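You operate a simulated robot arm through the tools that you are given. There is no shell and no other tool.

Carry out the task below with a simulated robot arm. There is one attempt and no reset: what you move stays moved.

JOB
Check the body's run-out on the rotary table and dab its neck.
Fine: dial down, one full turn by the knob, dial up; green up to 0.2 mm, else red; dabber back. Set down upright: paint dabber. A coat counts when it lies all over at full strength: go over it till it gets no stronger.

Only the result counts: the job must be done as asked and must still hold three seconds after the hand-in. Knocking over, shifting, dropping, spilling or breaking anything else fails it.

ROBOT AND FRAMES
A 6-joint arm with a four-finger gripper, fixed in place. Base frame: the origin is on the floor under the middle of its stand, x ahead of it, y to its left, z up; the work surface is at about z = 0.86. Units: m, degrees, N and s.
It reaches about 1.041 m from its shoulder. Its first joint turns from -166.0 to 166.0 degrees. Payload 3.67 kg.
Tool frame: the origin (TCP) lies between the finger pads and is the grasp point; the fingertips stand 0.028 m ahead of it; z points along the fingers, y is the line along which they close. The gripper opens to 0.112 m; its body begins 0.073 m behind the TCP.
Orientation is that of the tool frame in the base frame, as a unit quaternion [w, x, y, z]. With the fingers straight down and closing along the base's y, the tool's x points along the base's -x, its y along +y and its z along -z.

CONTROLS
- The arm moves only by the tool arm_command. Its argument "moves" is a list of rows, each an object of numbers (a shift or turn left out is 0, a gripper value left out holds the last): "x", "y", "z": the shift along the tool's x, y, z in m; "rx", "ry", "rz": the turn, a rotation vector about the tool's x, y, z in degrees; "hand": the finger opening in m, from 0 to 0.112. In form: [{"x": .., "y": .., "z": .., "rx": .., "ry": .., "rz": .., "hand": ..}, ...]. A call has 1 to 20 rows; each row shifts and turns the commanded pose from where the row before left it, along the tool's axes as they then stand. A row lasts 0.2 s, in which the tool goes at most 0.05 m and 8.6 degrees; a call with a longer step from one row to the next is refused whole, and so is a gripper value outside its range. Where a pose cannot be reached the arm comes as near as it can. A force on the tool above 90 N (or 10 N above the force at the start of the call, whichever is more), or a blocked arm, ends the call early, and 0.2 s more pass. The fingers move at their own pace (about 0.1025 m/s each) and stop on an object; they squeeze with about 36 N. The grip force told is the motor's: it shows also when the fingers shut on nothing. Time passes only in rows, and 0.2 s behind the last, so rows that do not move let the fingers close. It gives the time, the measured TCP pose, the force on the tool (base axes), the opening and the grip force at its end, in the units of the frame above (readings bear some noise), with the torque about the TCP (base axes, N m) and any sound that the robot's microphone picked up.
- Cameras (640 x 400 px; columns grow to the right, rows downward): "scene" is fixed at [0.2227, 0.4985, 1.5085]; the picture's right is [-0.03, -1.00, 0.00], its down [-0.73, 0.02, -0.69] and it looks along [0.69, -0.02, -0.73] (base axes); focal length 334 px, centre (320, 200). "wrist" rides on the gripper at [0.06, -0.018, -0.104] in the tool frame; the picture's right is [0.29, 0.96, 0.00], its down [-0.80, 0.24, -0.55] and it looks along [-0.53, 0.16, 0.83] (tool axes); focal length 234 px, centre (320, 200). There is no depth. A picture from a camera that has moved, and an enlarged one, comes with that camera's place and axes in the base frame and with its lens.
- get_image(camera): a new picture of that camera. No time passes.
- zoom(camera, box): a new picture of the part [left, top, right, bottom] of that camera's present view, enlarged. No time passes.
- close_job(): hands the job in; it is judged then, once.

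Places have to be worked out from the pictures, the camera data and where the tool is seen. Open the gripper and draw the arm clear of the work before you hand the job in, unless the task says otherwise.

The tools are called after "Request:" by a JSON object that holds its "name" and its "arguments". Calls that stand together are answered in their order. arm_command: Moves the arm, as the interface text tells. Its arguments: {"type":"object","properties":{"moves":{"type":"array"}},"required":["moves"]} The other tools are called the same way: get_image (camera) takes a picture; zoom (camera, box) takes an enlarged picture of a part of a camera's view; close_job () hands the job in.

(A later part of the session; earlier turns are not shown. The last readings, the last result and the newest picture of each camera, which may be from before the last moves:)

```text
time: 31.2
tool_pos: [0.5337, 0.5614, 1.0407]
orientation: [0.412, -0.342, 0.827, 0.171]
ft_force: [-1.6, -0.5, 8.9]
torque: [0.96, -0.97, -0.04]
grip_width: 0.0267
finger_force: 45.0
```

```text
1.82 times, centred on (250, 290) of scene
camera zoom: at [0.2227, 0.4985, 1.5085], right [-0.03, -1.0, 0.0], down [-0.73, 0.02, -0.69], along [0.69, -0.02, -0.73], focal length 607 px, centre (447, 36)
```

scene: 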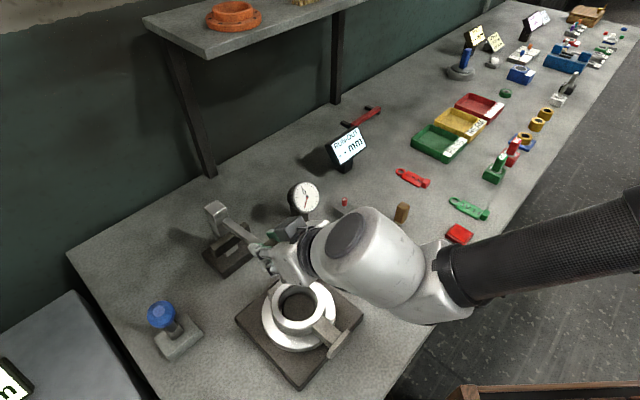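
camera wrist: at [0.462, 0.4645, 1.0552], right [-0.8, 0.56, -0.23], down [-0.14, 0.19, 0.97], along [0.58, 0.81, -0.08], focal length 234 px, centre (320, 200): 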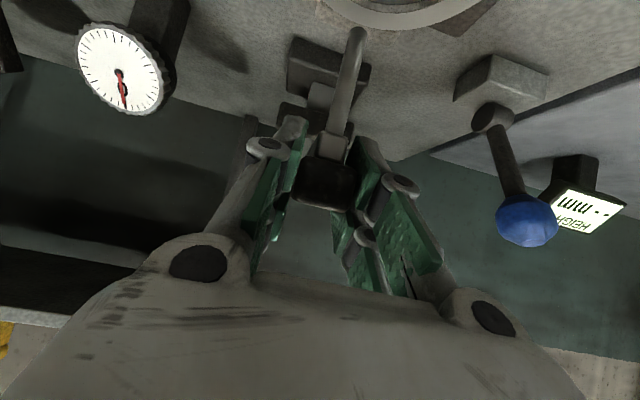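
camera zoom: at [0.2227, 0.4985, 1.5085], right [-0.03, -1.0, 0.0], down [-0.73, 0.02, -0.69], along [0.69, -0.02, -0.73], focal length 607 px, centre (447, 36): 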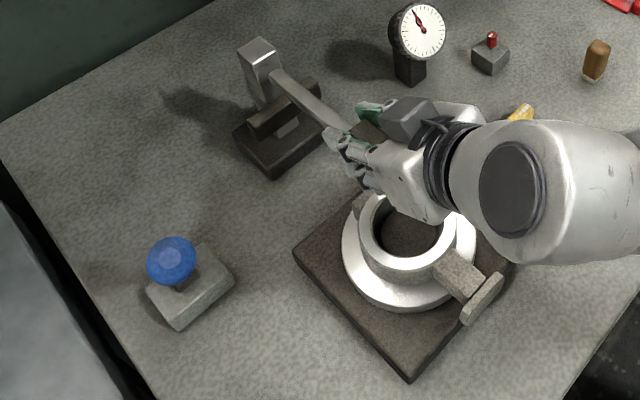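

The gauge's red needle swung to 0, so the stylus seems to have engaged. I zoom in on the gauge and display.

Request:
{"name": "zoom", "arguments": {"camera": "scene", "box": [270, 110, 390, 230]}}

Request:
{"name": "zoom", "arguments": {"camera": "wrist", "box": [240, 0, 480, 220]}}

```text
3.33 times, centred on (330, 170) of scene
camera zoom: at [0.2227, 0.4985, 1.5085], right [-0.03, -1.0, 0.0], down [-0.73, 0.02, -0.69], along [0.69, -0.02, -0.73], focal length 1113 px, centre (287, 300)
```

zoom: 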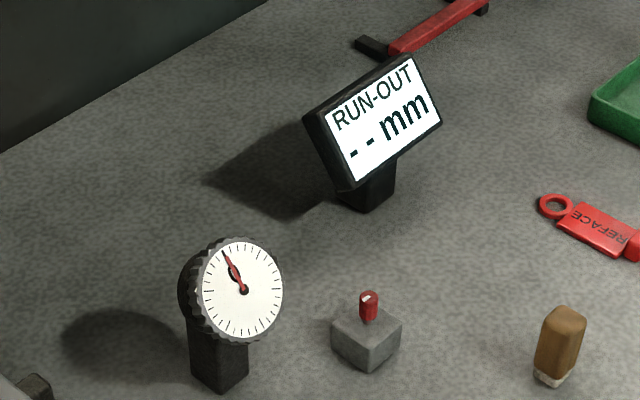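

```text
1.82 times, centred on (360, 110) of wrist
camera zoom: at [0.462, 0.4645, 1.0552], right [-0.8, 0.56, -0.23], down [-0.14, 0.19, 0.97], along [0.58, 0.81, -0.08], focal length 426 px, centre (247, 364)
```

zoom: 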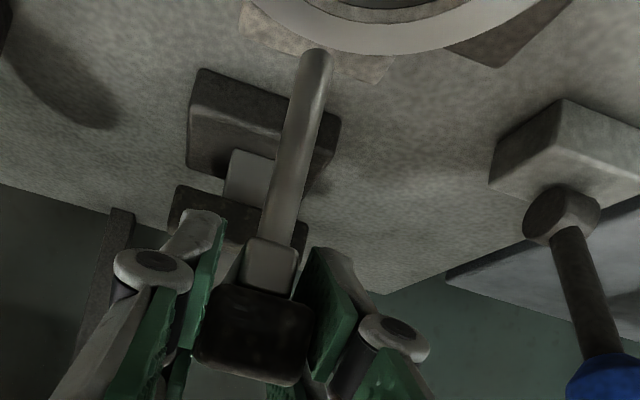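

The needle reads 0 now. I press a few degrees further to find the end of travel, watching force.

Request:
{"name": "arm_command", "arguments": {"moves": [{"x": 0.0054, "z": 0.0024, "ry": -2}, {"x": 0.0054, "z": 0.0024, "ry": -2}, {}]}}

Request:
{"name": "zoom", "arguments": {"camera": "wrist", "box": [60, 0, 480, 220]}}

Request:
{"name": "zoom", "arguments": {"camera": "scene", "box": [130, 180, 370, 400]}}

```text
time: 32.0
tool_pos: [0.532, 0.5606, 1.0307]
orientation: [0.443, -0.335, 0.811, 0.183]
ft_force: [3.9, 14.3, 13.3]
torque: [-0.16, 0.35, 0.12]
grip_width: 0.0269
finger_force: 45.1
```

```text
1.52 times, centred on (270, 110) of wrist
camera zoom: at [0.4603, 0.4626, 1.0364], right [-0.79, 0.57, -0.24], down [-0.19, 0.15, 0.97], along [0.58, 0.81, -0.01], focal length 357 px, centre (396, 337)
```

zoom: 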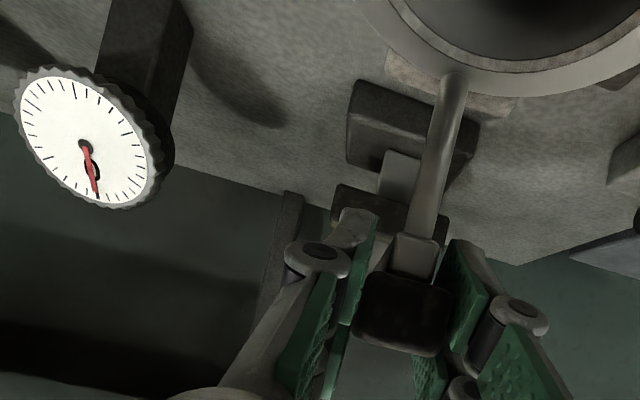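

```text
1.82 times, centred on (250, 290) of scene
camera zoom: at [0.2227, 0.4985, 1.5085], right [-0.03, -1.0, 0.0], down [-0.73, 0.02, -0.69], along [0.69, -0.02, -0.73], focal length 607 px, centre (447, 36)
```

zoom: 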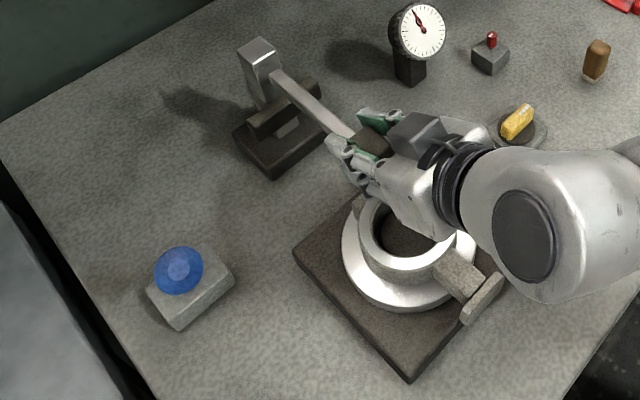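

The torque flipped and the vertical load is rising, so the end is near. One more small step to check whether it's at its stop.

Request:
{"name": "arm_command", "arguments": {"moves": [{"x": 0.0054, "z": 0.002, "ry": -2}, {}]}}

Request:
{"name": "zoom", "arguments": {"camera": "wrist", "box": [60, 0, 480, 220]}}

Request:
{"name": "zoom", "arguments": {"camera": "scene", "box": [130, 180, 370, 400]}}

```text
time: 32.6
tool_pos: [0.5312, 0.5596, 1.0262]
orientation: [0.457, -0.332, 0.803, 0.19]
ft_force: [5.7, 11.2, 29.4]
torque: [0.53, -0.52, 0.07]
grip_width: 0.0269
finger_force: 45.1
```

```text
1.52 times, centred on (270, 110) of wrist
camera zoom: at [0.459, 0.4615, 1.0277], right [-0.78, 0.57, -0.25], down [-0.22, 0.12, 0.97], along [0.59, 0.81, 0.03], focal length 357 px, centre (396, 337)
```

zoom: 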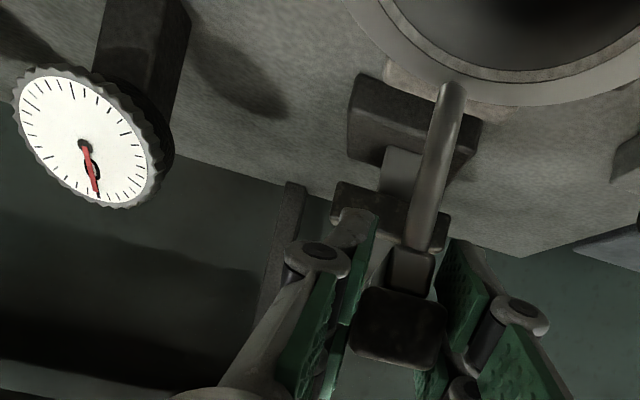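

```text
1.82 times, centred on (250, 290) of scene
camera zoom: at [0.2227, 0.4985, 1.5085], right [-0.03, -1.0, 0.0], down [-0.73, 0.02, -0.69], along [0.69, -0.02, -0.73], focal length 607 px, centre (447, 36)
```

zoom: 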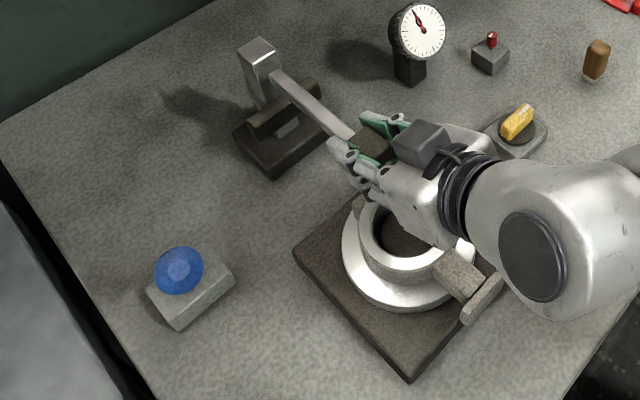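

The lever stopped moving and the vertical force jumped to 29 N: the dial is fully down. I relieve the last degree and open the fingers to see whether it stays.

Request:
{"name": "arm_command", "arguments": {"moves": [{"x": -0.004, "z": -0.0015, "ry": 1.5}, {}, {"hand": 0.05}, {"hand": 0.08}, {}, {}]}}

Request:
{"name": "zoom", "arguments": {"camera": "wrist", "box": [60, 0, 480, 220]}}

Request:
{"name": "zoom", "arguments": {"camera": "scene", "box": [130, 180, 370, 400]}}

```text
time: 34.0
tool_pos: [0.5321, 0.5595, 1.0285]
orientation: [0.445, -0.334, 0.811, 0.183]
ft_force: [0.5, -0.5, 0.0]
torque: [0.0, -0.02, 0.02]
grip_width: 0.0799
finger_force: 0.1
```

```text
1.52 times, centred on (270, 110) of wrist
camera zoom: at [0.4598, 0.4616, 1.033], right [-0.79, 0.57, -0.24], down [-0.2, 0.14, 0.97], along [0.58, 0.81, 0.0], focal length 357 px, centre (396, 337)
```

zoom: 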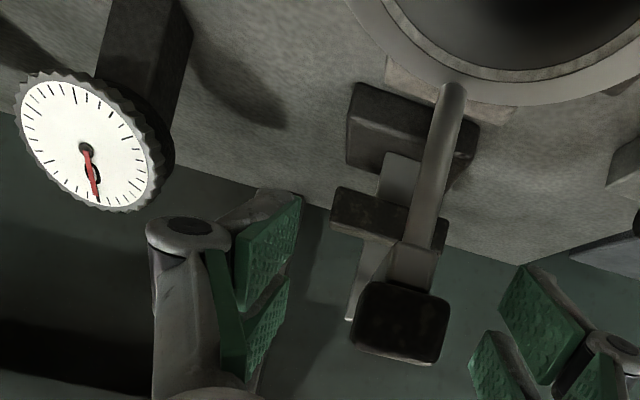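

```text
1.82 times, centred on (250, 290) of scene
camera zoom: at [0.2227, 0.4985, 1.5085], right [-0.03, -1.0, 0.0], down [-0.73, 0.02, -0.69], along [0.69, -0.02, -0.73], focal length 607 px, centre (447, 36)
```

zoom: 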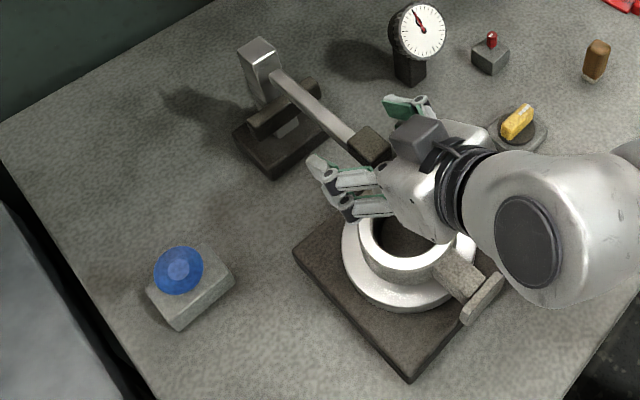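

The dial stays down with the needle at 0. I retract along the tool, level the hand, and move over the black knob for a top view.

Request:
{"name": "arm_command", "arguments": {"moves": [{"z": -0.05}, {"z": -0.05}, {"z": -0.05}, {"ry": 8.2}, {"ry": 8.2}, {"ry": 8.2}, {"ry": 8.2}, {"ry": 8.2}, {"ry": 8.2}, {"ry": 8.2}, {"y": -0.045, "x": 0.008}, {"y": -0.045, "x": 0.008}, {"y": -0.045, "x": 0.008}, {"y": -0.045, "x": 0.008}, {"y": -0.02, "x": 0.006}, {}]}}

Request:
{"name": "get_image", "arguments": {"camera": "wrist"}}

Request:
{"name": "get_image", "arguments": {"camera": "scene"}}

```text
time: 37.4
tool_pos: [0.557, 0.3011, 1.1087]
orientation: [0.001, -0.382, 0.924, 0.001]
ft_force: [0.0, -0.3, 0.5]
torque: [0.0, -0.01, 0.0]
grip_width: 0.0802
finger_force: 0.0
```

```text
taken
camera wrist: at [0.527, 0.2455, 1.2116], right [-0.88, 0.47, 0.0], down [0.39, 0.73, 0.56], along [0.26, 0.49, -0.83], focal length 234 px, centre (320, 200)
```

wrist: 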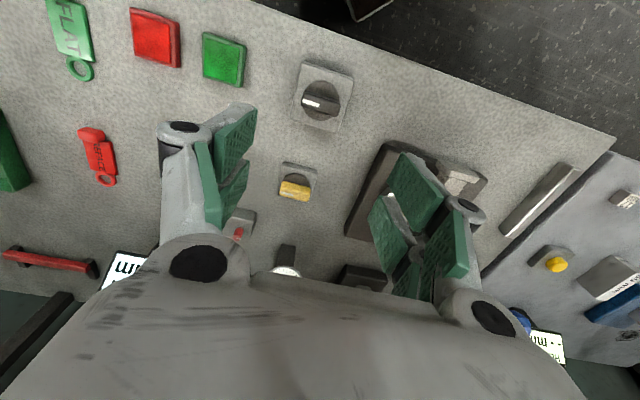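

```text
taken
```

scene: 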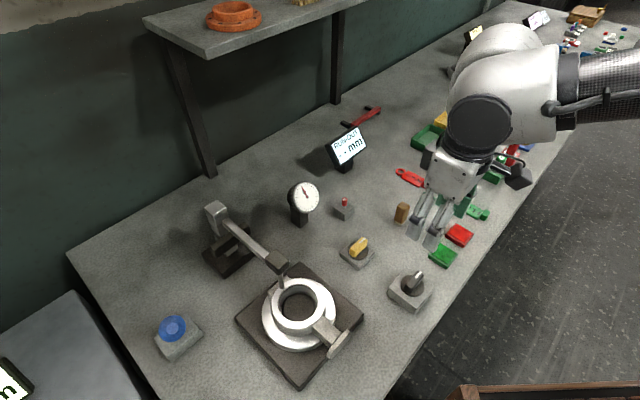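

The black knob is nearly below the tool at about (0.551, 0.297). I zoom on it and on the lowered dial.

Request:
{"name": "zoom", "arguments": {"camera": "wrist", "box": [260, 40, 400, 220]}}

Request:
{"name": "zoom", "arguments": {"camera": "scene", "box": [200, 190, 380, 390]}}

Request:
{"name": "zoom", "arguments": {"camera": "scene", "box": [370, 240, 470, 320]}}

```text
2.22 times, centred on (330, 130) of wrist
camera zoom: at [0.527, 0.2455, 1.2116], right [-0.88, 0.47, 0.0], down [0.39, 0.73, 0.56], along [0.26, 0.49, -0.83], focal length 520 px, centre (298, 356)
```

zoom: 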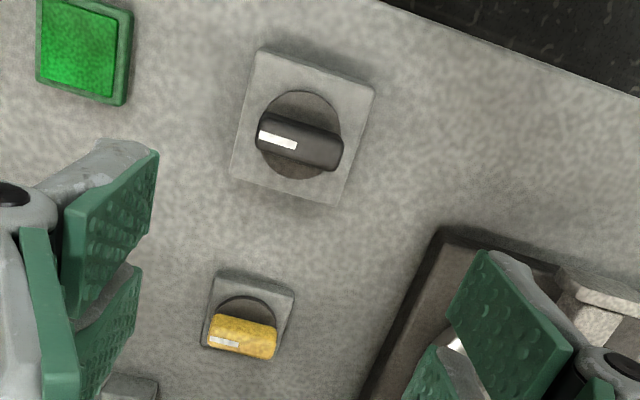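

```text
2.00 times, centred on (290, 290) of scene
camera zoom: at [0.2227, 0.4985, 1.5085], right [-0.03, -1.0, 0.0], down [-0.73, 0.02, -0.69], along [0.69, -0.02, -0.73], focal length 668 px, centre (380, 20)
```

zoom: 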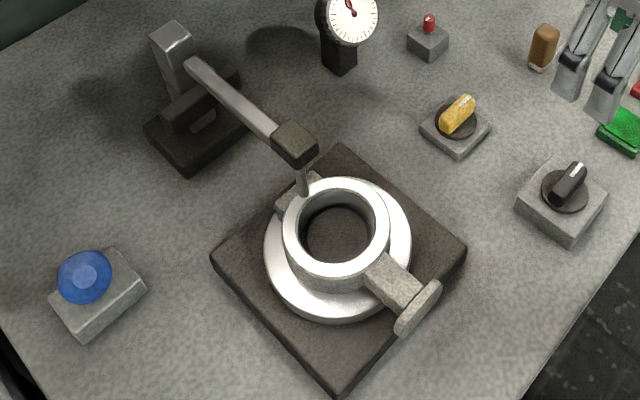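

```text
5.00 times, centred on (420, 280) of scene
camera zoom: at [0.2227, 0.4985, 1.5085], right [-0.03, -1.0, 0.0], down [-0.73, 0.02, -0.69], along [0.69, -0.02, -0.73], focal length 1670 px, centre (-180, -200)
```

zoom: 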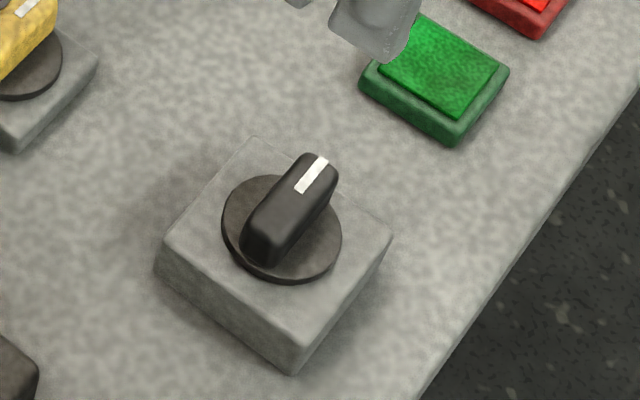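

The black knob's bar lies along (-0.707, 0.707), centre about (0.554, 0.301), top near z 0.915. I rotate the hand 90° so the fingers close across the bar and lower to z ≈ 1.0 for an alignment check.

Request:
{"name": "arm_command", "arguments": {"moves": [{"rz": 8.2}, {"rz": 8.2}, {"rz": 8.2}, {"rz": 8.2}, {"rz": 8.2}, {"rz": 8.2}, {"rz": 8.2}, {"rz": 8.2}, {"rz": 8.2}, {"rz": 8.2}, {"rz": 8.0}, {"z": 0.04}, {"z": 0.04}, {"z": 0.03}, {}]}}

Request:
{"name": "get_image", "arguments": {"camera": "wrist"}}

Request:
{"name": "zoom", "arguments": {"camera": "wrist", "box": [240, 80, 400, 220]}}

```text
time: 40.6
tool_pos: [0.558, 0.3004, 0.9989]
orientation: [0.0, 0.384, 0.924, 0.003]
ft_force: [0.6, 0.2, 0.2]
torque: [-0.02, 0.01, -0.02]
grip_width: 0.0799
finger_force: 0.0
```

```text
taken
camera wrist: at [0.5019, 0.3304, 1.1018], right [0.47, 0.88, 0.0], down [0.73, -0.4, 0.55], along [0.49, -0.26, -0.83], focal length 234 px, centre (320, 200)
```

wrist: 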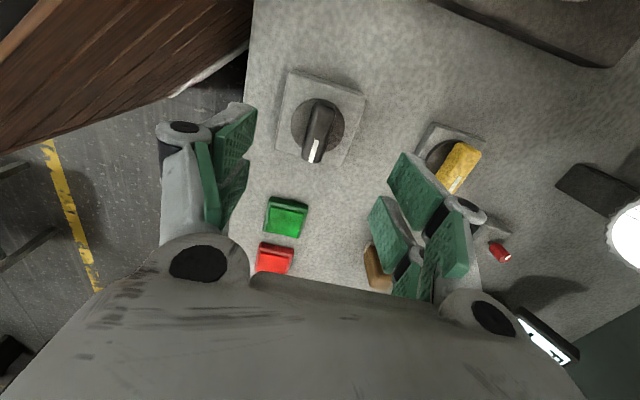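

```text
2.86 times, centred on (320, 150) of wrist
camera zoom: at [0.5019, 0.3304, 1.1018], right [0.47, 0.88, 0.0], down [0.73, -0.4, 0.55], along [0.49, -0.26, -0.83], focal length 669 px, centre (320, 343)
```

zoom: 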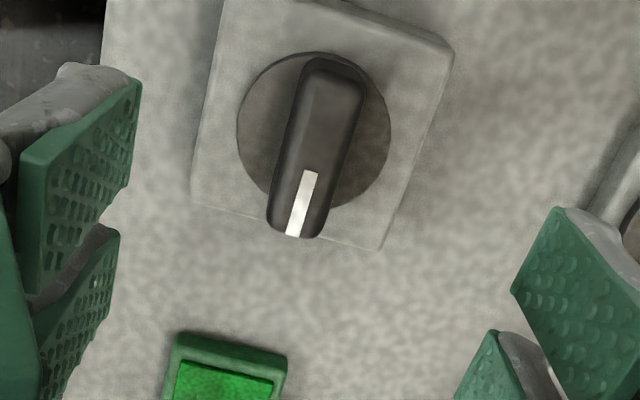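

The knob axis works out to (0.556, 0.3005), aligned with the fingers. I shift 2 mm, lower to z ≈ 0.925 and close on the bar.

Request:
{"name": "arm_command", "arguments": {"moves": [{"x": 0.0014, "y": -0.0014}, {"z": 0.04}, {"z": 0.034}, {"hand": 0.005}, {}, {}, {}, {}]}}

Request:
{"name": "get_image", "arguments": {"camera": "wrist"}}

Request:
{"name": "get_image", "arguments": {"camera": "scene"}}

```text
time: 42.4
tool_pos: [0.5538, 0.3014, 0.9256]
orientation: [0.0, 0.383, 0.924, 0.0]
ft_force: [-13.1, -9.5, -8.8]
torque: [-0.23, 0.45, 0.0]
grip_width: 0.0181
finger_force: 45.0
```

```text
taken
camera wrist: at [0.4992, 0.3309, 1.0283], right [0.47, 0.88, 0.0], down [0.73, -0.39, 0.55], along [0.49, -0.26, -0.83], focal length 234 px, centre (320, 200)
```

wrist: 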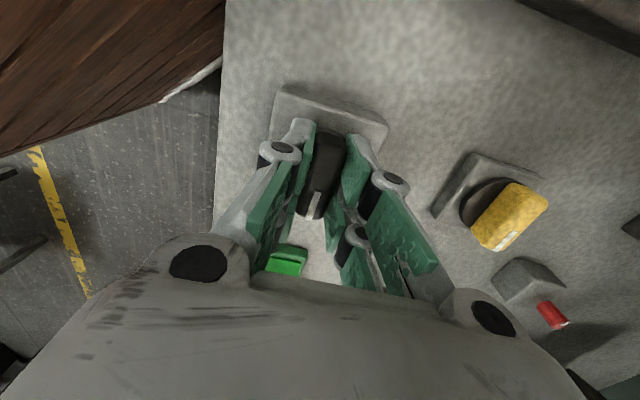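

```text
taken
```

scene: 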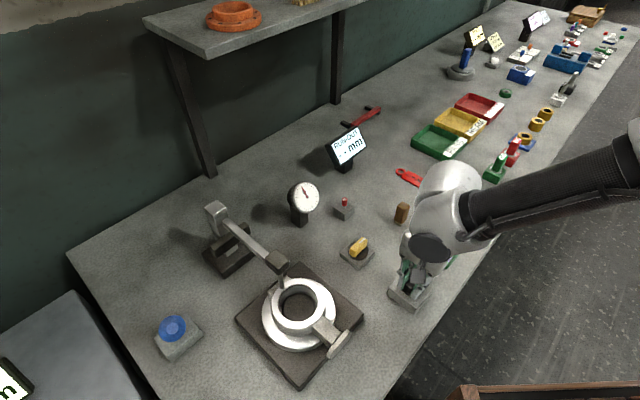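

The bar is held at 18 mm, with a ~16 N side load toward -y of the tool; I relieve 1.5 mm and try a turn of 12° to see whether the table follows.

Request:
{"name": "arm_command", "arguments": {"moves": [{"y": -0.0015}, {"rz": -6}, {"rz": -6}, {}]}}

Request:
{"name": "get_image", "arguments": {"camera": "scene"}}

Request:
{"name": "zoom", "arguments": {"camera": "scene", "box": [200, 170, 380, 390]}}

```text
time: 43.4
tool_pos: [0.5545, 0.301, 0.9262]
orientation: [0.001, 0.283, 0.959, 0.003]
ft_force: [-5.9, -6.0, -0.6]
torque: [0.23, 0.55, -2.13]
grip_width: 0.027
finger_force: 44.4
```

```text
taken
```

scene: 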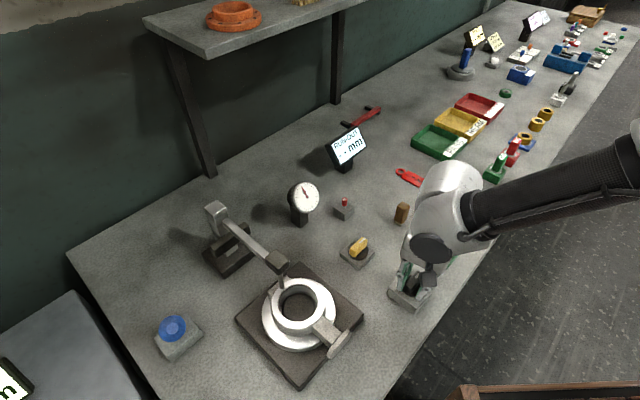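

```text
1.82 times, centred on (290, 280) of scene
camera zoom: at [0.2227, 0.4985, 1.5085], right [-0.03, -1.0, 0.0], down [-0.73, 0.02, -0.69], along [0.69, -0.02, -0.73], focal length 607 px, centre (374, 54)
```

zoom: 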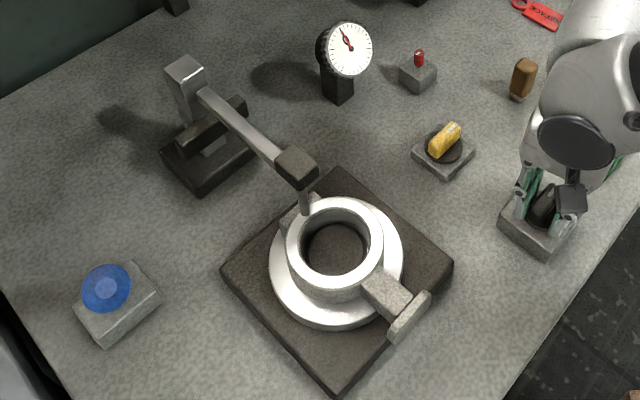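

The knob resisted (torque 2.1 N·m, fingers twisted on the bar) and the table didn't move, so it is at a stop this way. I turn back and check.

Request:
{"name": "arm_command", "arguments": {"moves": [{"rz": 6}, {"rz": 6}, {}]}}

Request:
{"name": "zoom", "arguments": {"camera": "wrist", "box": [240, 80, 400, 240]}}

```text
time: 44.2
tool_pos: [0.553, 0.3019, 0.9242]
orientation: [0.0, 0.382, 0.924, 0.001]
ft_force: [-0.3, -3.5, 3.0]
torque: [0.56, 0.55, -0.19]
grip_width: 0.018
finger_force: 45.2
```

```text
2.50 times, centred on (320, 160) of wrist
camera zoom: at [0.4987, 0.3304, 1.0286], right [0.47, 0.88, 0.0], down [0.73, -0.39, 0.55], along [0.49, -0.26, -0.83], focal length 585 px, centre (320, 300)
```

zoom: 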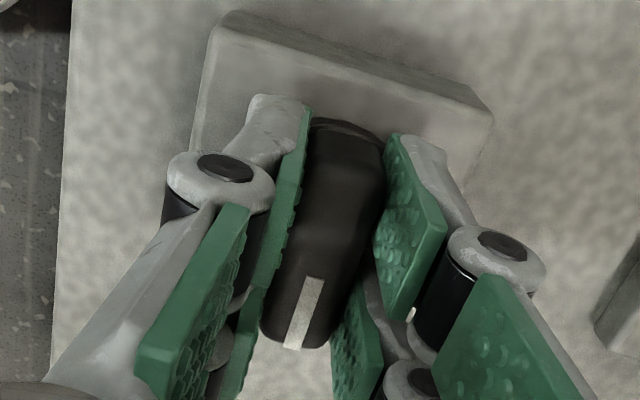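

Back at the start with a clean grip. I now try the other direction by 12° and look at the table and dial.

Request:
{"name": "arm_command", "arguments": {"moves": [{"rz": 6}, {"rz": 6}, {}]}}

Request:
{"name": "zoom", "arguments": {"camera": "scene", "box": [200, 170, 380, 390]}}

Request:
{"name": "zoom", "arguments": {"camera": "wrist", "box": [240, 80, 400, 240]}}

```text
time: 45.0
tool_pos: [0.5533, 0.3025, 0.9247]
orientation: [0.0, 0.478, 0.879, 0.003]
ft_force: [10.5, -3.8, 17.5]
torque: [-1.02, -0.88, 0.02]
grip_width: 0.0178
finger_force: 44.8
```

```text
1.82 times, centred on (290, 280) of scene
camera zoom: at [0.2227, 0.4985, 1.5085], right [-0.03, -1.0, 0.0], down [-0.73, 0.02, -0.69], along [0.69, -0.02, -0.73], focal length 607 px, centre (374, 54)
```

zoom: 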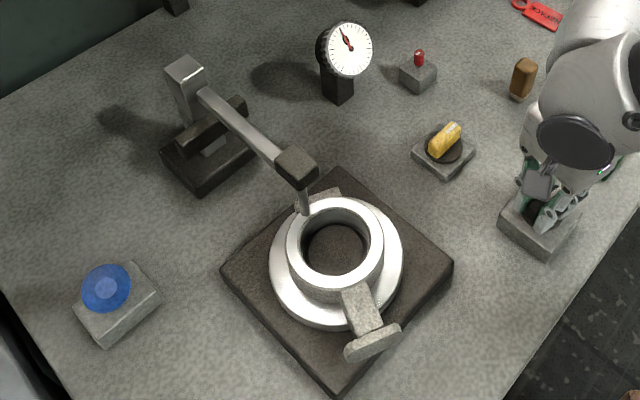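

```text
2.50 times, centred on (320, 160) of wrist
camera zoom: at [0.5063, 0.3415, 1.0287], right [0.65, 0.76, 0.0], down [0.63, -0.54, 0.55], along [0.42, -0.35, -0.83], focal length 585 px, centre (320, 300)
```

zoom: 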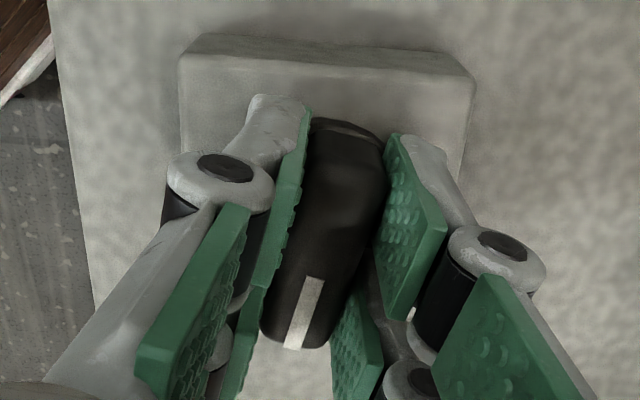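

The table turned clockwise with the knob - the black knob drives it. I keep turning in that sense and watch the neck, dial and forces.

Request:
{"name": "arm_command", "arguments": {"moves": [{"rz": 6}, {"rz": 6}, {"rz": 6}, {}]}}

Request:
{"name": "get_image", "arguments": {"camera": "scene"}}

Request:
{"name": "zoom", "arguments": {"camera": "scene", "box": [200, 170, 380, 390]}}

```text
time: 46.0
tool_pos: [0.5548, 0.3022, 0.9252]
orientation: [0.0, 0.609, 0.793, 0.003]
ft_force: [27.5, -4.2, 22.7]
torque: [-0.83, -0.99, -0.01]
grip_width: 0.0179
finger_force: 45.1
```

```text
taken
```

scene: 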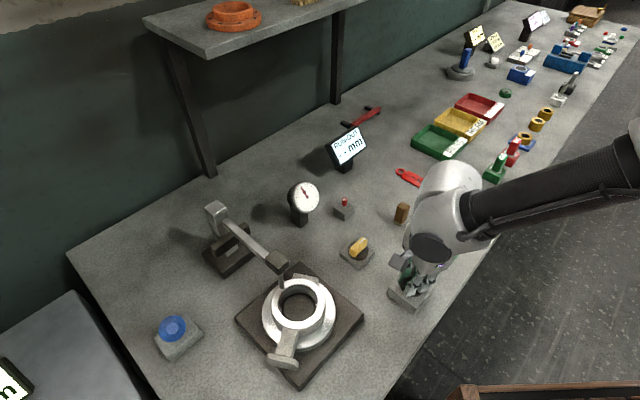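

```text
1.82 times, centred on (290, 280) of scene
camera zoom: at [0.2227, 0.4985, 1.5085], right [-0.03, -1.0, 0.0], down [-0.73, 0.02, -0.69], along [0.69, -0.02, -0.73], focal length 607 px, centre (374, 54)
```

zoom: 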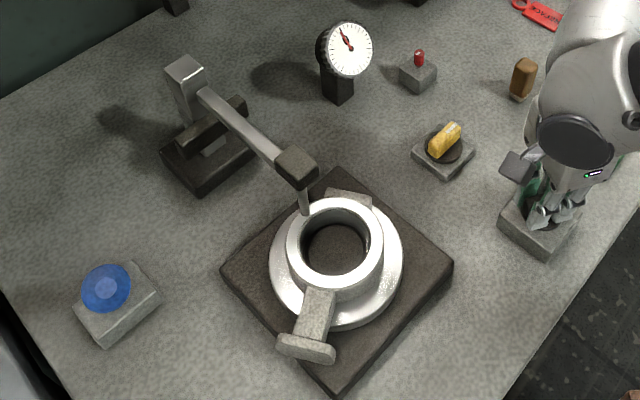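

The table has turned about 61° for 30° of knob, so it is geared roughly 2:1. I relieve the 27 N side load and continue 24° at a time.

Request:
{"name": "arm_command", "arguments": {"moves": [{"y": 0.0025, "z": -0.001}, {"rz": 6}, {"rz": 6}, {"rz": 6}, {"rz": 6}, {}]}}

Request:
{"name": "zoom", "arguments": {"camera": "scene", "box": [200, 110, 400, 390]}}

```text
time: 47.4
tool_pos: [0.5546, 0.303, 0.9252]
orientation: [0.0, 0.761, 0.649, 0.0]
ft_force: [-9.9, 3.0, -24.2]
torque: [0.91, 0.06, -0.07]
grip_width: 0.0177
finger_force: 44.8
```

```text
1.43 times, centred on (300, 250) of scene
camera zoom: at [0.2227, 0.4985, 1.5085], right [-0.03, -1.0, 0.0], down [-0.73, 0.02, -0.69], along [0.69, -0.02, -0.73], focal length 477 px, centre (349, 129)
```

zoom: 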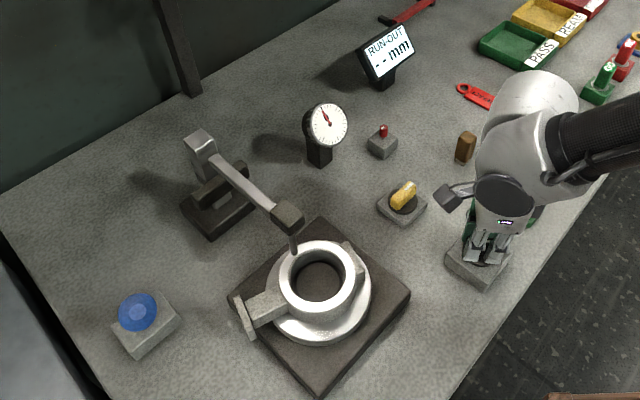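

Turning continues smoothly; knob at 54°, table about 108°. I check the stylus tip against the coming neck before going on.

Request:
{"name": "zoom", "arguments": {"camera": "scene", "box": [250, 240, 350, 360]}}

Request:
{"name": "zoom", "arguments": {"camera": "wrist", "box": [240, 60, 420, 240]}}

```text
3.33 times, centred on (300, 300) of scene
camera zoom: at [0.2227, 0.4985, 1.5085], right [-0.03, -1.0, 0.0], down [-0.73, 0.02, -0.69], along [0.69, -0.02, -0.73], focal length 1113 px, centre (387, -133)
```

zoom: 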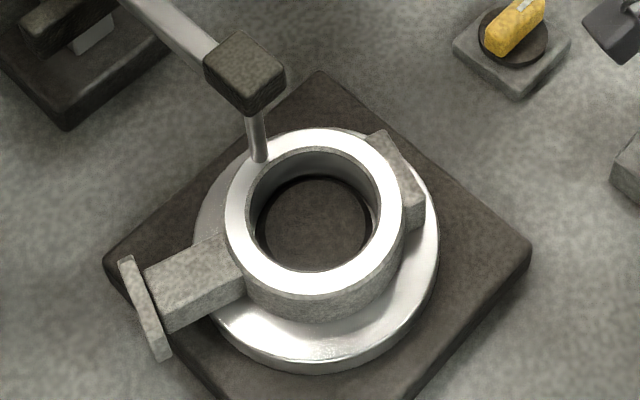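

```text
2.22 times, centred on (330, 150) of wrist
camera zoom: at [0.5473, 0.3639, 1.0285], right [0.99, 0.13, 0.0], down [0.11, -0.82, 0.55], along [0.07, -0.55, -0.83], focal length 520 px, centre (298, 311)
```

zoom: 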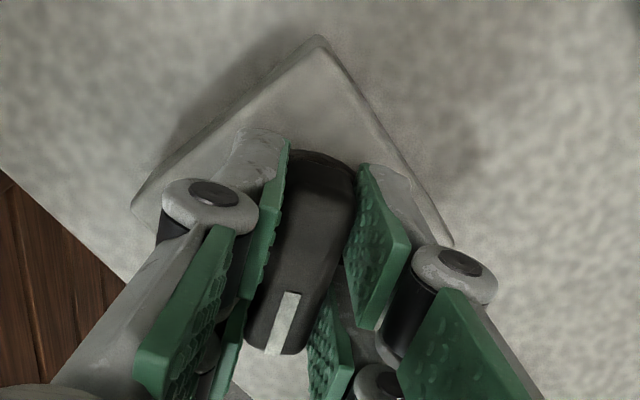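

The stylus rides on the ring's top rim, above the neck, so the turn is clear. I continue with a 2 mm downward correction.

Request:
{"name": "arm_command", "arguments": {"moves": [{"y": -0.001, "z": 0.002}, {"rz": 6}, {"rz": 6}, {"rz": 6}, {"rz": 6}, {}]}}

Request:
{"name": "zoom", "arguments": {"camera": "scene", "box": [200, 110, 400, 390]}}

```text
time: 48.4
tool_pos: [0.5554, 0.3019, 0.925]
orientation: [-0.014, 0.845, 0.534, -0.005]
ft_force: [-49.6, 23.5, 24.4]
torque: [-0.99, 0.67, -0.07]
grip_width: 0.0183
finger_force: 44.5
out of reach, approached as far as the arm can: row 4, 5
stopped in row 5: the force on the tool passed its limit at 111 N (the readings are from after the stop); the commanded pose is now the measured one
```

```text
1.43 times, centred on (300, 250) of scene
camera zoom: at [0.2227, 0.4985, 1.5085], right [-0.03, -1.0, 0.0], down [-0.73, 0.02, -0.69], along [0.69, -0.02, -0.73], focal length 477 px, centre (349, 129)
```

zoom: 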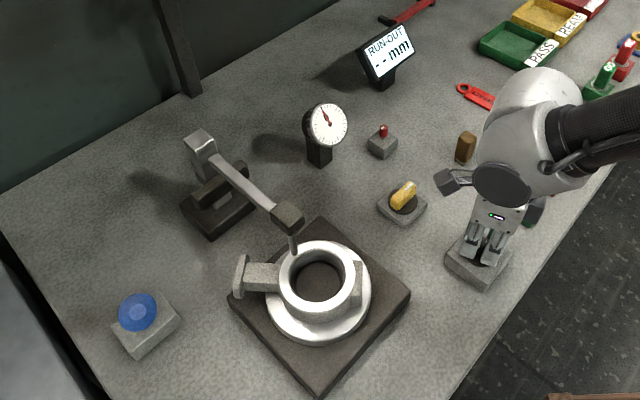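

The wrist hit its joint limit near yaw -115°, with the knob about 70° round; nothing else appears disturbed. I release, lift, and rotate the hand back 180° to regrip the bar.

Request:
{"name": "arm_command", "arguments": {"moves": [{"hand": 0.03}, {"hand": 0.06}, {}, {"z": -0.03}, {"z": -0.04}, {}]}}

Request:
{"name": "get_image", "arguments": {"camera": "scene"}}

Request:
{"name": "zoom", "arguments": {"camera": "wrist", "box": [240, 60, 400, 220]}}

```text
time: 49.8
tool_pos: [0.5629, 0.2984, 0.9931]
orientation: [-0.015, 0.845, 0.535, -0.005]
ft_force: [0.6, -0.8, -0.6]
torque: [0.0, -0.03, 0.01]
grip_width: 0.0599
finger_force: 0.2
```

```text
taken
```

scene: 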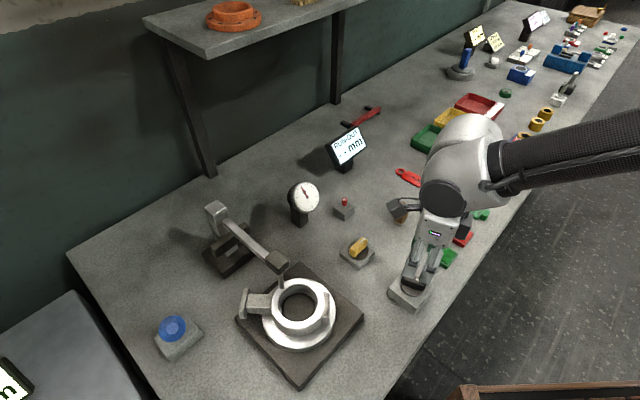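

```text
2.50 times, centred on (320, 140) of wrist
camera zoom: at [0.5746, 0.3578, 1.0977], right [0.99, -0.15, -0.03], down [-0.11, -0.83, 0.54], along [-0.1, -0.53, -0.84], focal length 585 px, centre (320, 350)
```

zoom: 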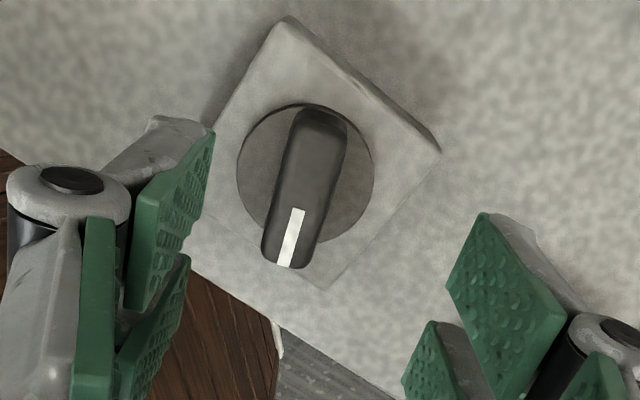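

The knob and table held position on release. I rotate the hand back by 180° (also removing a ~1.8° tilt left by the limit) ready to regrip.

Request:
{"name": "arm_command", "arguments": {"moves": [{"rx": -1.76, "ry": -0.45}, {"rz": -8.2}, {"rz": -8.2}, {"rz": -8.2}, {"rz": -8.2}, {"rz": -8.2}, {"rz": -8.2}, {"rz": -8.2}, {"rz": -8.2}, {"rz": -8.2}, {"rz": -8.2}, {"rz": -8.2}, {"rz": -8.2}, {"rz": -8.2}, {"rz": -8.2}, {"rz": -8.2}, {"rz": -8.2}, {"rz": -8.2}, {"rz": -8.2}, {"rz": -8.2}]}}

Request:
{"name": "arm_command", "arguments": {"moves": [{"rz": -8.2}, {"rz": -8.0}, {"rz": -8.0}, {}]}}

Request:
{"name": "zoom", "arguments": {"camera": "wrist", "box": [240, 60, 400, 220]}}

```text
time: 54.0
tool_pos: [0.5602, 0.299, 0.9931]
orientation: [0.001, -0.347, 0.938, -0.002]
ft_force: [-0.3, 0.2, 0.5]
torque: [0.01, 0.03, -0.02]
grip_width: 0.0604
finger_force: 0.0
```

```text
time: 55.0
tool_pos: [0.5615, 0.2983, 0.9933]
orientation: [0.0, -0.535, 0.845, -0.002]
ft_force: [-0.3, -0.4, -0.2]
torque: [0.02, 0.01, -0.01]
grip_width: 0.0603
finger_force: 0.1
```

```text
2.50 times, centred on (320, 140) of wrist
camera zoom: at [0.5528, 0.2363, 1.0971], right [-0.99, 0.15, 0.0], down [0.12, 0.82, 0.55], along [0.08, 0.55, -0.83], focal length 585 px, centre (320, 350)
```

zoom: 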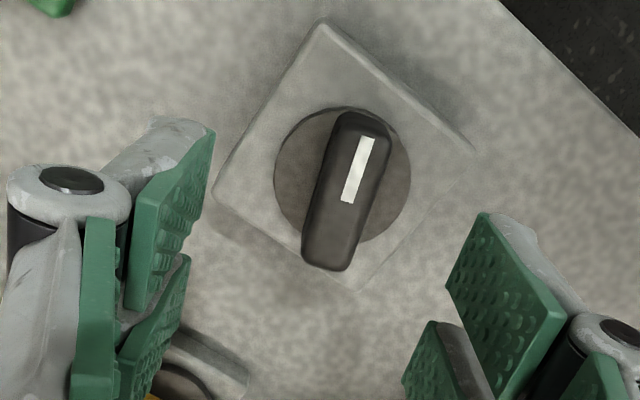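

The bar is aligned; its axis computes to about (0.555, 0.302), so I shift 7.5 mm along tool y, descend and close.

Request:
{"name": "arm_command", "arguments": {"moves": [{"y": 0.0075}, {"z": 0.034}, {"z": 0.034}, {"hand": 0.005}, {}, {}, {}, {}]}}

Request:
{"name": "zoom", "arguments": {"camera": "wrist", "box": [240, 60, 400, 220]}}

Request:
{"name": "zoom", "arguments": {"camera": "scene", "box": [200, 110, 400, 390]}}

```text
time: 56.8
tool_pos: [0.5562, 0.3033, 0.9257]
orientation: [-0.001, -0.535, 0.845, -0.002]
ft_force: [8.2, -5.0, -9.5]
torque: [0.86, -0.73, 0.0]
grip_width: 0.0179
finger_force: 45.5
```

```text
2.50 times, centred on (320, 140) of wrist
camera zoom: at [0.5469, 0.2416, 1.0295], right [-0.99, 0.15, 0.0], down [0.12, 0.82, 0.55], along [0.08, 0.55, -0.83], focal length 585 px, centre (320, 350)
```

zoom: 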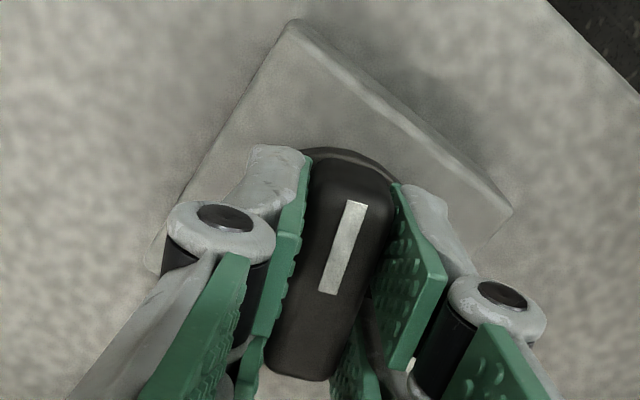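

```text
1.43 times, centred on (300, 250) of scene
camera zoom: at [0.2227, 0.4985, 1.5085], right [-0.03, -1.0, 0.0], down [-0.73, 0.02, -0.69], along [0.69, -0.02, -0.73], focal length 477 px, centre (349, 129)
```

zoom: 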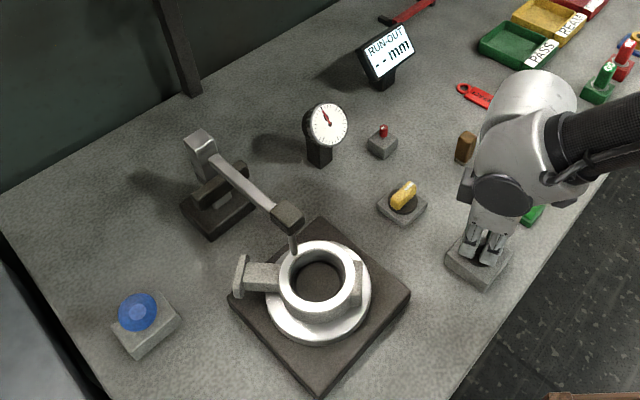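

Gripped cleanly with low load. I resume turning clockwise 24°.

Request:
{"name": "arm_command", "arguments": {"moves": [{"rz": 6}, {"rz": 6}, {"rz": 6}, {"rz": 6}, {}]}}

Request:
{"name": "zoom", "arguments": {"camera": "scene", "box": [200, 110, 400, 390]}}

```text
time: 58.0
tool_pos: [0.5566, 0.3029, 0.9249]
orientation: [0.002, -0.346, 0.938, 0.0]
ft_force: [33.4, -0.8, 19.4]
torque: [-0.36, -0.54, 0.05]
grip_width: 0.0181
finger_force: 45.2
```

```text
1.43 times, centred on (300, 250) of scene
camera zoom: at [0.2227, 0.4985, 1.5085], right [-0.03, -1.0, 0.0], down [-0.73, 0.02, -0.69], along [0.69, -0.02, -0.73], focal length 477 px, centre (349, 129)
```

zoom: 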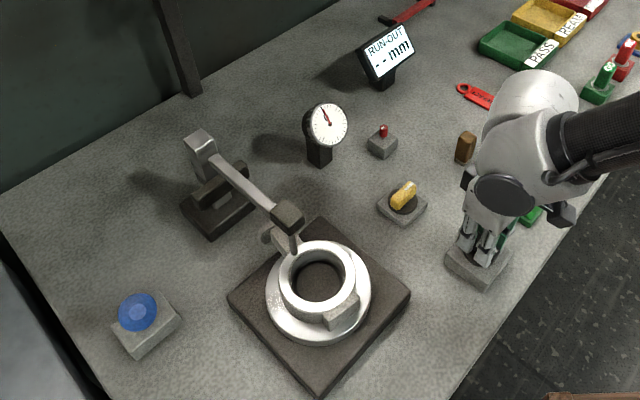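

The table passes half a turn with the neck clear under the dial arm. I offset the 33 N load (move +x 3 mm) and go on.

Request:
{"name": "arm_command", "arguments": {"moves": [{"x": -0.0023, "y": -0.002, "z": -0.001}, {"rz": 6}, {"rz": 6}, {"rz": 6}, {"rz": 6}, {}]}}

Request:
{"name": "zoom", "arguments": {"camera": "scene", "box": [200, 110, 400, 390]}}

```text
time: 59.4
tool_pos: [0.5571, 0.3009, 0.9259]
orientation: [0.0, -0.144, 0.99, -0.001]
ft_force: [-0.1, 6.3, 4.4]
torque: [-0.06, 1.09, -0.07]
grip_width: 0.018
finger_force: 45.0
```

```text
1.43 times, centred on (300, 250) of scene
camera zoom: at [0.2227, 0.4985, 1.5085], right [-0.03, -1.0, 0.0], down [-0.73, 0.02, -0.69], along [0.69, -0.02, -0.73], focal length 477 px, centre (349, 129)
```

zoom: 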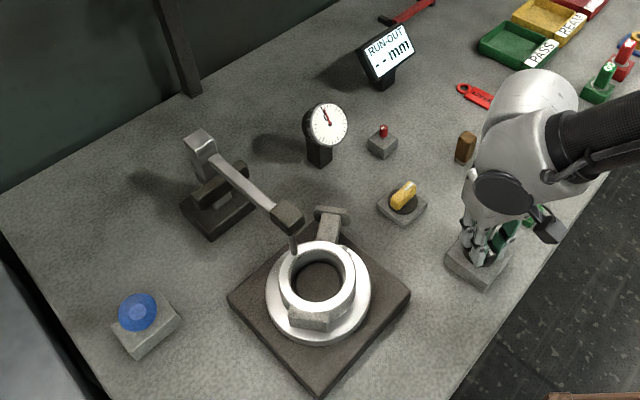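

Loads are low; knob total about 118°, table about 237°. I continue 24° more.

Request:
{"name": "arm_command", "arguments": {"moves": [{"rz": 6}, {"rz": 6}, {"rz": 6}, {"rz": 6}, {}]}}

Request:
{"name": "zoom", "arguments": {"camera": "scene", "box": [200, 110, 400, 390]}}

```text
time: 60.6
tool_pos: [0.558, 0.2996, 0.925]
orientation: [0.001, 0.065, 0.998, -0.001]
ft_force: [-17.3, -6.6, 5.0]
torque: [0.0, 1.6, -0.01]
grip_width: 0.0179
finger_force: 45.0
```

```text
1.43 times, centred on (300, 250) of scene
camera zoom: at [0.2227, 0.4985, 1.5085], right [-0.03, -1.0, 0.0], down [-0.73, 0.02, -0.69], along [0.69, -0.02, -0.73], focal length 477 px, centre (349, 129)
```

zoom: 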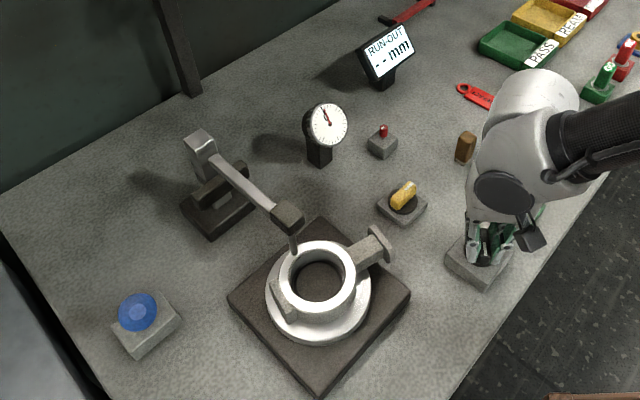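

Knob total about 142°, table about 285°. I ease 2 mm toward -x and continue.

Request:
{"name": "arm_command", "arguments": {"moves": [{"x": 0.002, "y": -0.0005}, {"rz": 6}, {"rz": 6}, {"rz": 6}, {"rz": 6}, {}]}}

Request:
{"name": "zoom", "arguments": {"camera": "scene", "box": [200, 110, 400, 390]}}

```text
time: 62.0
tool_pos: [0.5572, 0.3, 0.9254]
orientation: [0.002, 0.272, 0.962, -0.001]
ft_force: [15.4, -26.3, 1.3]
torque: [-1.05, -0.99, -0.03]
grip_width: 0.0182
finger_force: 44.8
```

```text
1.43 times, centred on (300, 250) of scene
camera zoom: at [0.2227, 0.4985, 1.5085], right [-0.03, -1.0, 0.0], down [-0.73, 0.02, -0.69], along [0.69, -0.02, -0.73], focal length 477 px, centre (349, 129)
```

zoom: 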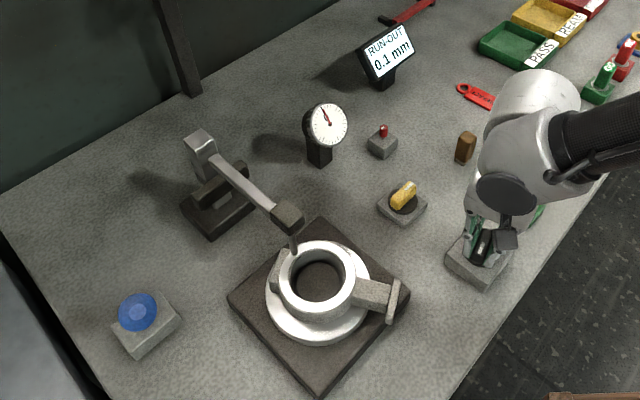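

The display now shows a run-out figure. I zoom in to read it and the dial.

Request:
{"name": "zoom", "arguments": {"camera": "scene", "box": [280, 110, 380, 230]}}

Request:
{"name": "zoom", "arguments": {"camera": "scene", "box": [220, 230, 380, 390]}}

```text
3.33 times, centred on (330, 170) of scene
camera zoom: at [0.2227, 0.4985, 1.5085], right [-0.03, -1.0, 0.0], down [-0.73, 0.02, -0.69], along [0.69, -0.02, -0.73], focal length 1113 px, centre (287, 300)
```

zoom: 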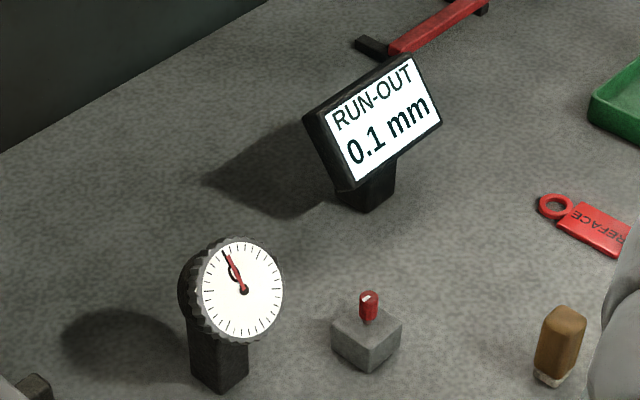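

```text
2.50 times, centred on (300, 310) of scene
camera zoom: at [0.2227, 0.4985, 1.5085], right [-0.03, -1.0, 0.0], down [-0.73, 0.02, -0.69], along [0.69, -0.02, -0.73], focal length 835 px, centre (370, -75)
```

zoom: 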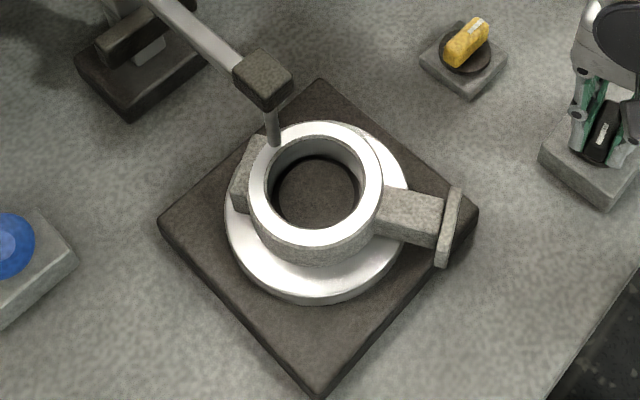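

It reads 0.1 mm with the table at roughly 333°. I finish the last part of the full turn (about 13-14° of knob), relieving the side load first.

Request:
{"name": "arm_command", "arguments": {"moves": [{"x": -0.0025, "y": -0.0015}, {"rz": 5}, {"rz": 5}, {"rz": 4}, {}]}}

Request:
{"name": "zoom", "arguments": {"camera": "scene", "box": [280, 110, 380, 230]}}

Request:
{"name": "zoom", "arguments": {"camera": "scene", "box": [220, 230, 380, 390]}}

```text
time: 63.2
tool_pos: [0.557, 0.2991, 0.9259]
orientation: [0.001, 0.386, 0.923, -0.001]
ft_force: [-6.0, -4.9, -8.5]
torque: [-0.12, 0.1, 1.69]
grip_width: 0.0179
finger_force: 44.8
```

```text
3.33 times, centred on (330, 170) of scene
camera zoom: at [0.2227, 0.4985, 1.5085], right [-0.03, -1.0, 0.0], down [-0.73, 0.02, -0.69], along [0.69, -0.02, -0.73], focal length 1113 px, centre (287, 300)
```

zoom: 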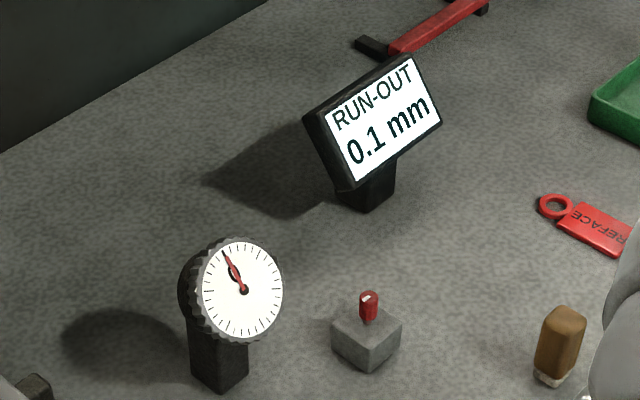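

```text
2.50 times, centred on (300, 310) of scene
camera zoom: at [0.2227, 0.4985, 1.5085], right [-0.03, -1.0, 0.0], down [-0.73, 0.02, -0.69], along [0.69, -0.02, -0.73], focal length 835 px, centre (370, -75)
```

zoom: 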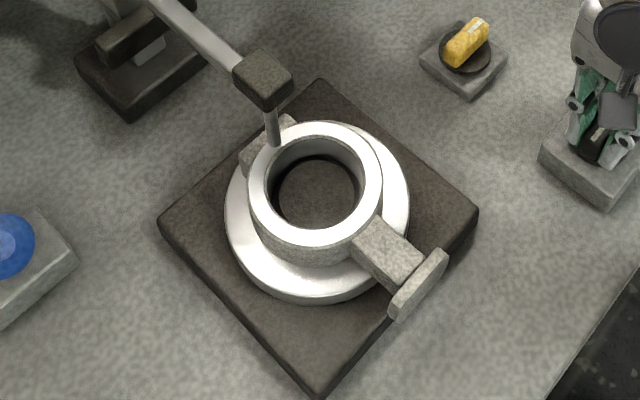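

The knob now pushes back with 1.7 N·m torque: end stop at exactly one full table turn, and the reading is 0.1 mm, so the dab is to be green. I release the knob, lift, and yaw back to 45° for raising the dial.

Request:
{"name": "arm_command", "arguments": {"moves": [{"rz": -1.5}, {"hand": 0.03}, {"hand": 0.06}, {}, {"z": -0.04}, {"z": -0.05}, {"z": -0.05}, {"z": -0.04, "hand": 0.08}, {"rz": -8.2}, {"rz": -8.2}, {"rz": -8.2}, {"rz": -8.2}, {"rz": -8.2}, {"rz": -8.2}, {"rz": -8.2}, {"rz": -8.2}, {"rz": -8.2}, {"rz": -8.2}, {"rz": -7.5}]}}

Request:
{"name": "get_image", "arguments": {"camera": "scene"}}

```text
time: 67.2
tool_pos: [0.5571, 0.2995, 1.1051]
orientation: [0.0, -0.389, 0.921, -0.002]
ft_force: [0.2, 0.3, -0.2]
torque: [-0.02, 0.01, 0.0]
grip_width: 0.0801
finger_force: 0.1
```

```text
taken
```

scene: 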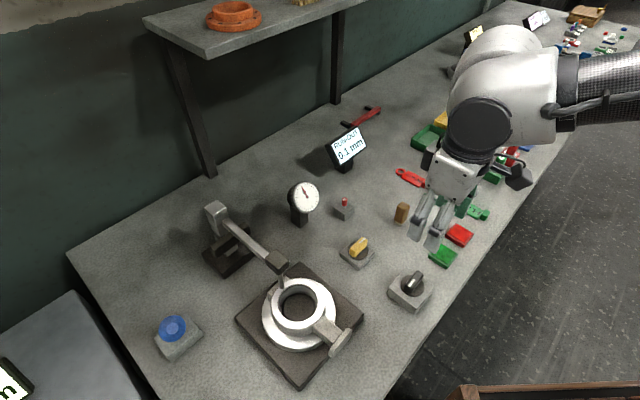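

The knob is in place and the display holds 0.1 mm. I move back in front of the dial arm and tilt 57° to regrip its head.

Request:
{"name": "arm_command", "arguments": {"moves": [{"rz": 0.8}, {"y": 0.045, "x": -0.012}, {"y": 0.045, "x": -0.012}, {"y": 0.045, "x": -0.012}, {"y": 0.045, "x": -0.012}, {"y": 0.021, "x": -0.009}, {"ry": -8.2}, {"ry": -8.2}, {"ry": -8.2}, {"ry": -8.2}, {"ry": -8.2}, {"ry": -8.2}, {"ry": -7.8}, {}]}}

Request:
{"name": "get_image", "arguments": {"camera": "wrist"}}

```text
time: 70.2
tool_pos: [0.4569, 0.4824, 1.1047]
orientation: [0.442, -0.335, 0.813, 0.18]
ft_force: [-0.6, 0.2, 0.4]
torque: [0.04, 0.02, -0.01]
grip_width: 0.0799
finger_force: 0.1
```

```text
taken
camera wrist: at [0.3839, 0.3841, 1.1113], right [-0.79, 0.57, -0.24], down [-0.19, 0.15, 0.97], along [0.59, 0.81, -0.01], focal length 234 px, centre (320, 200)
```

wrist: 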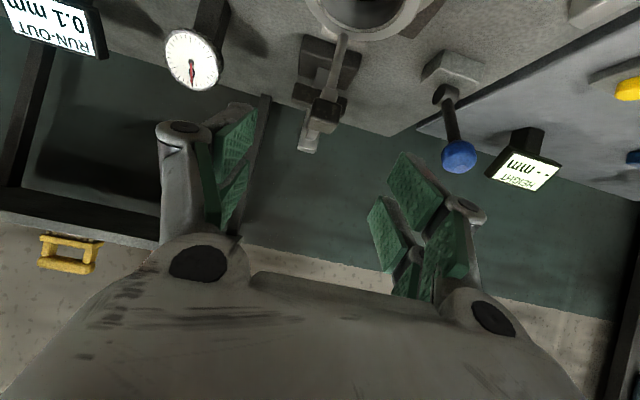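

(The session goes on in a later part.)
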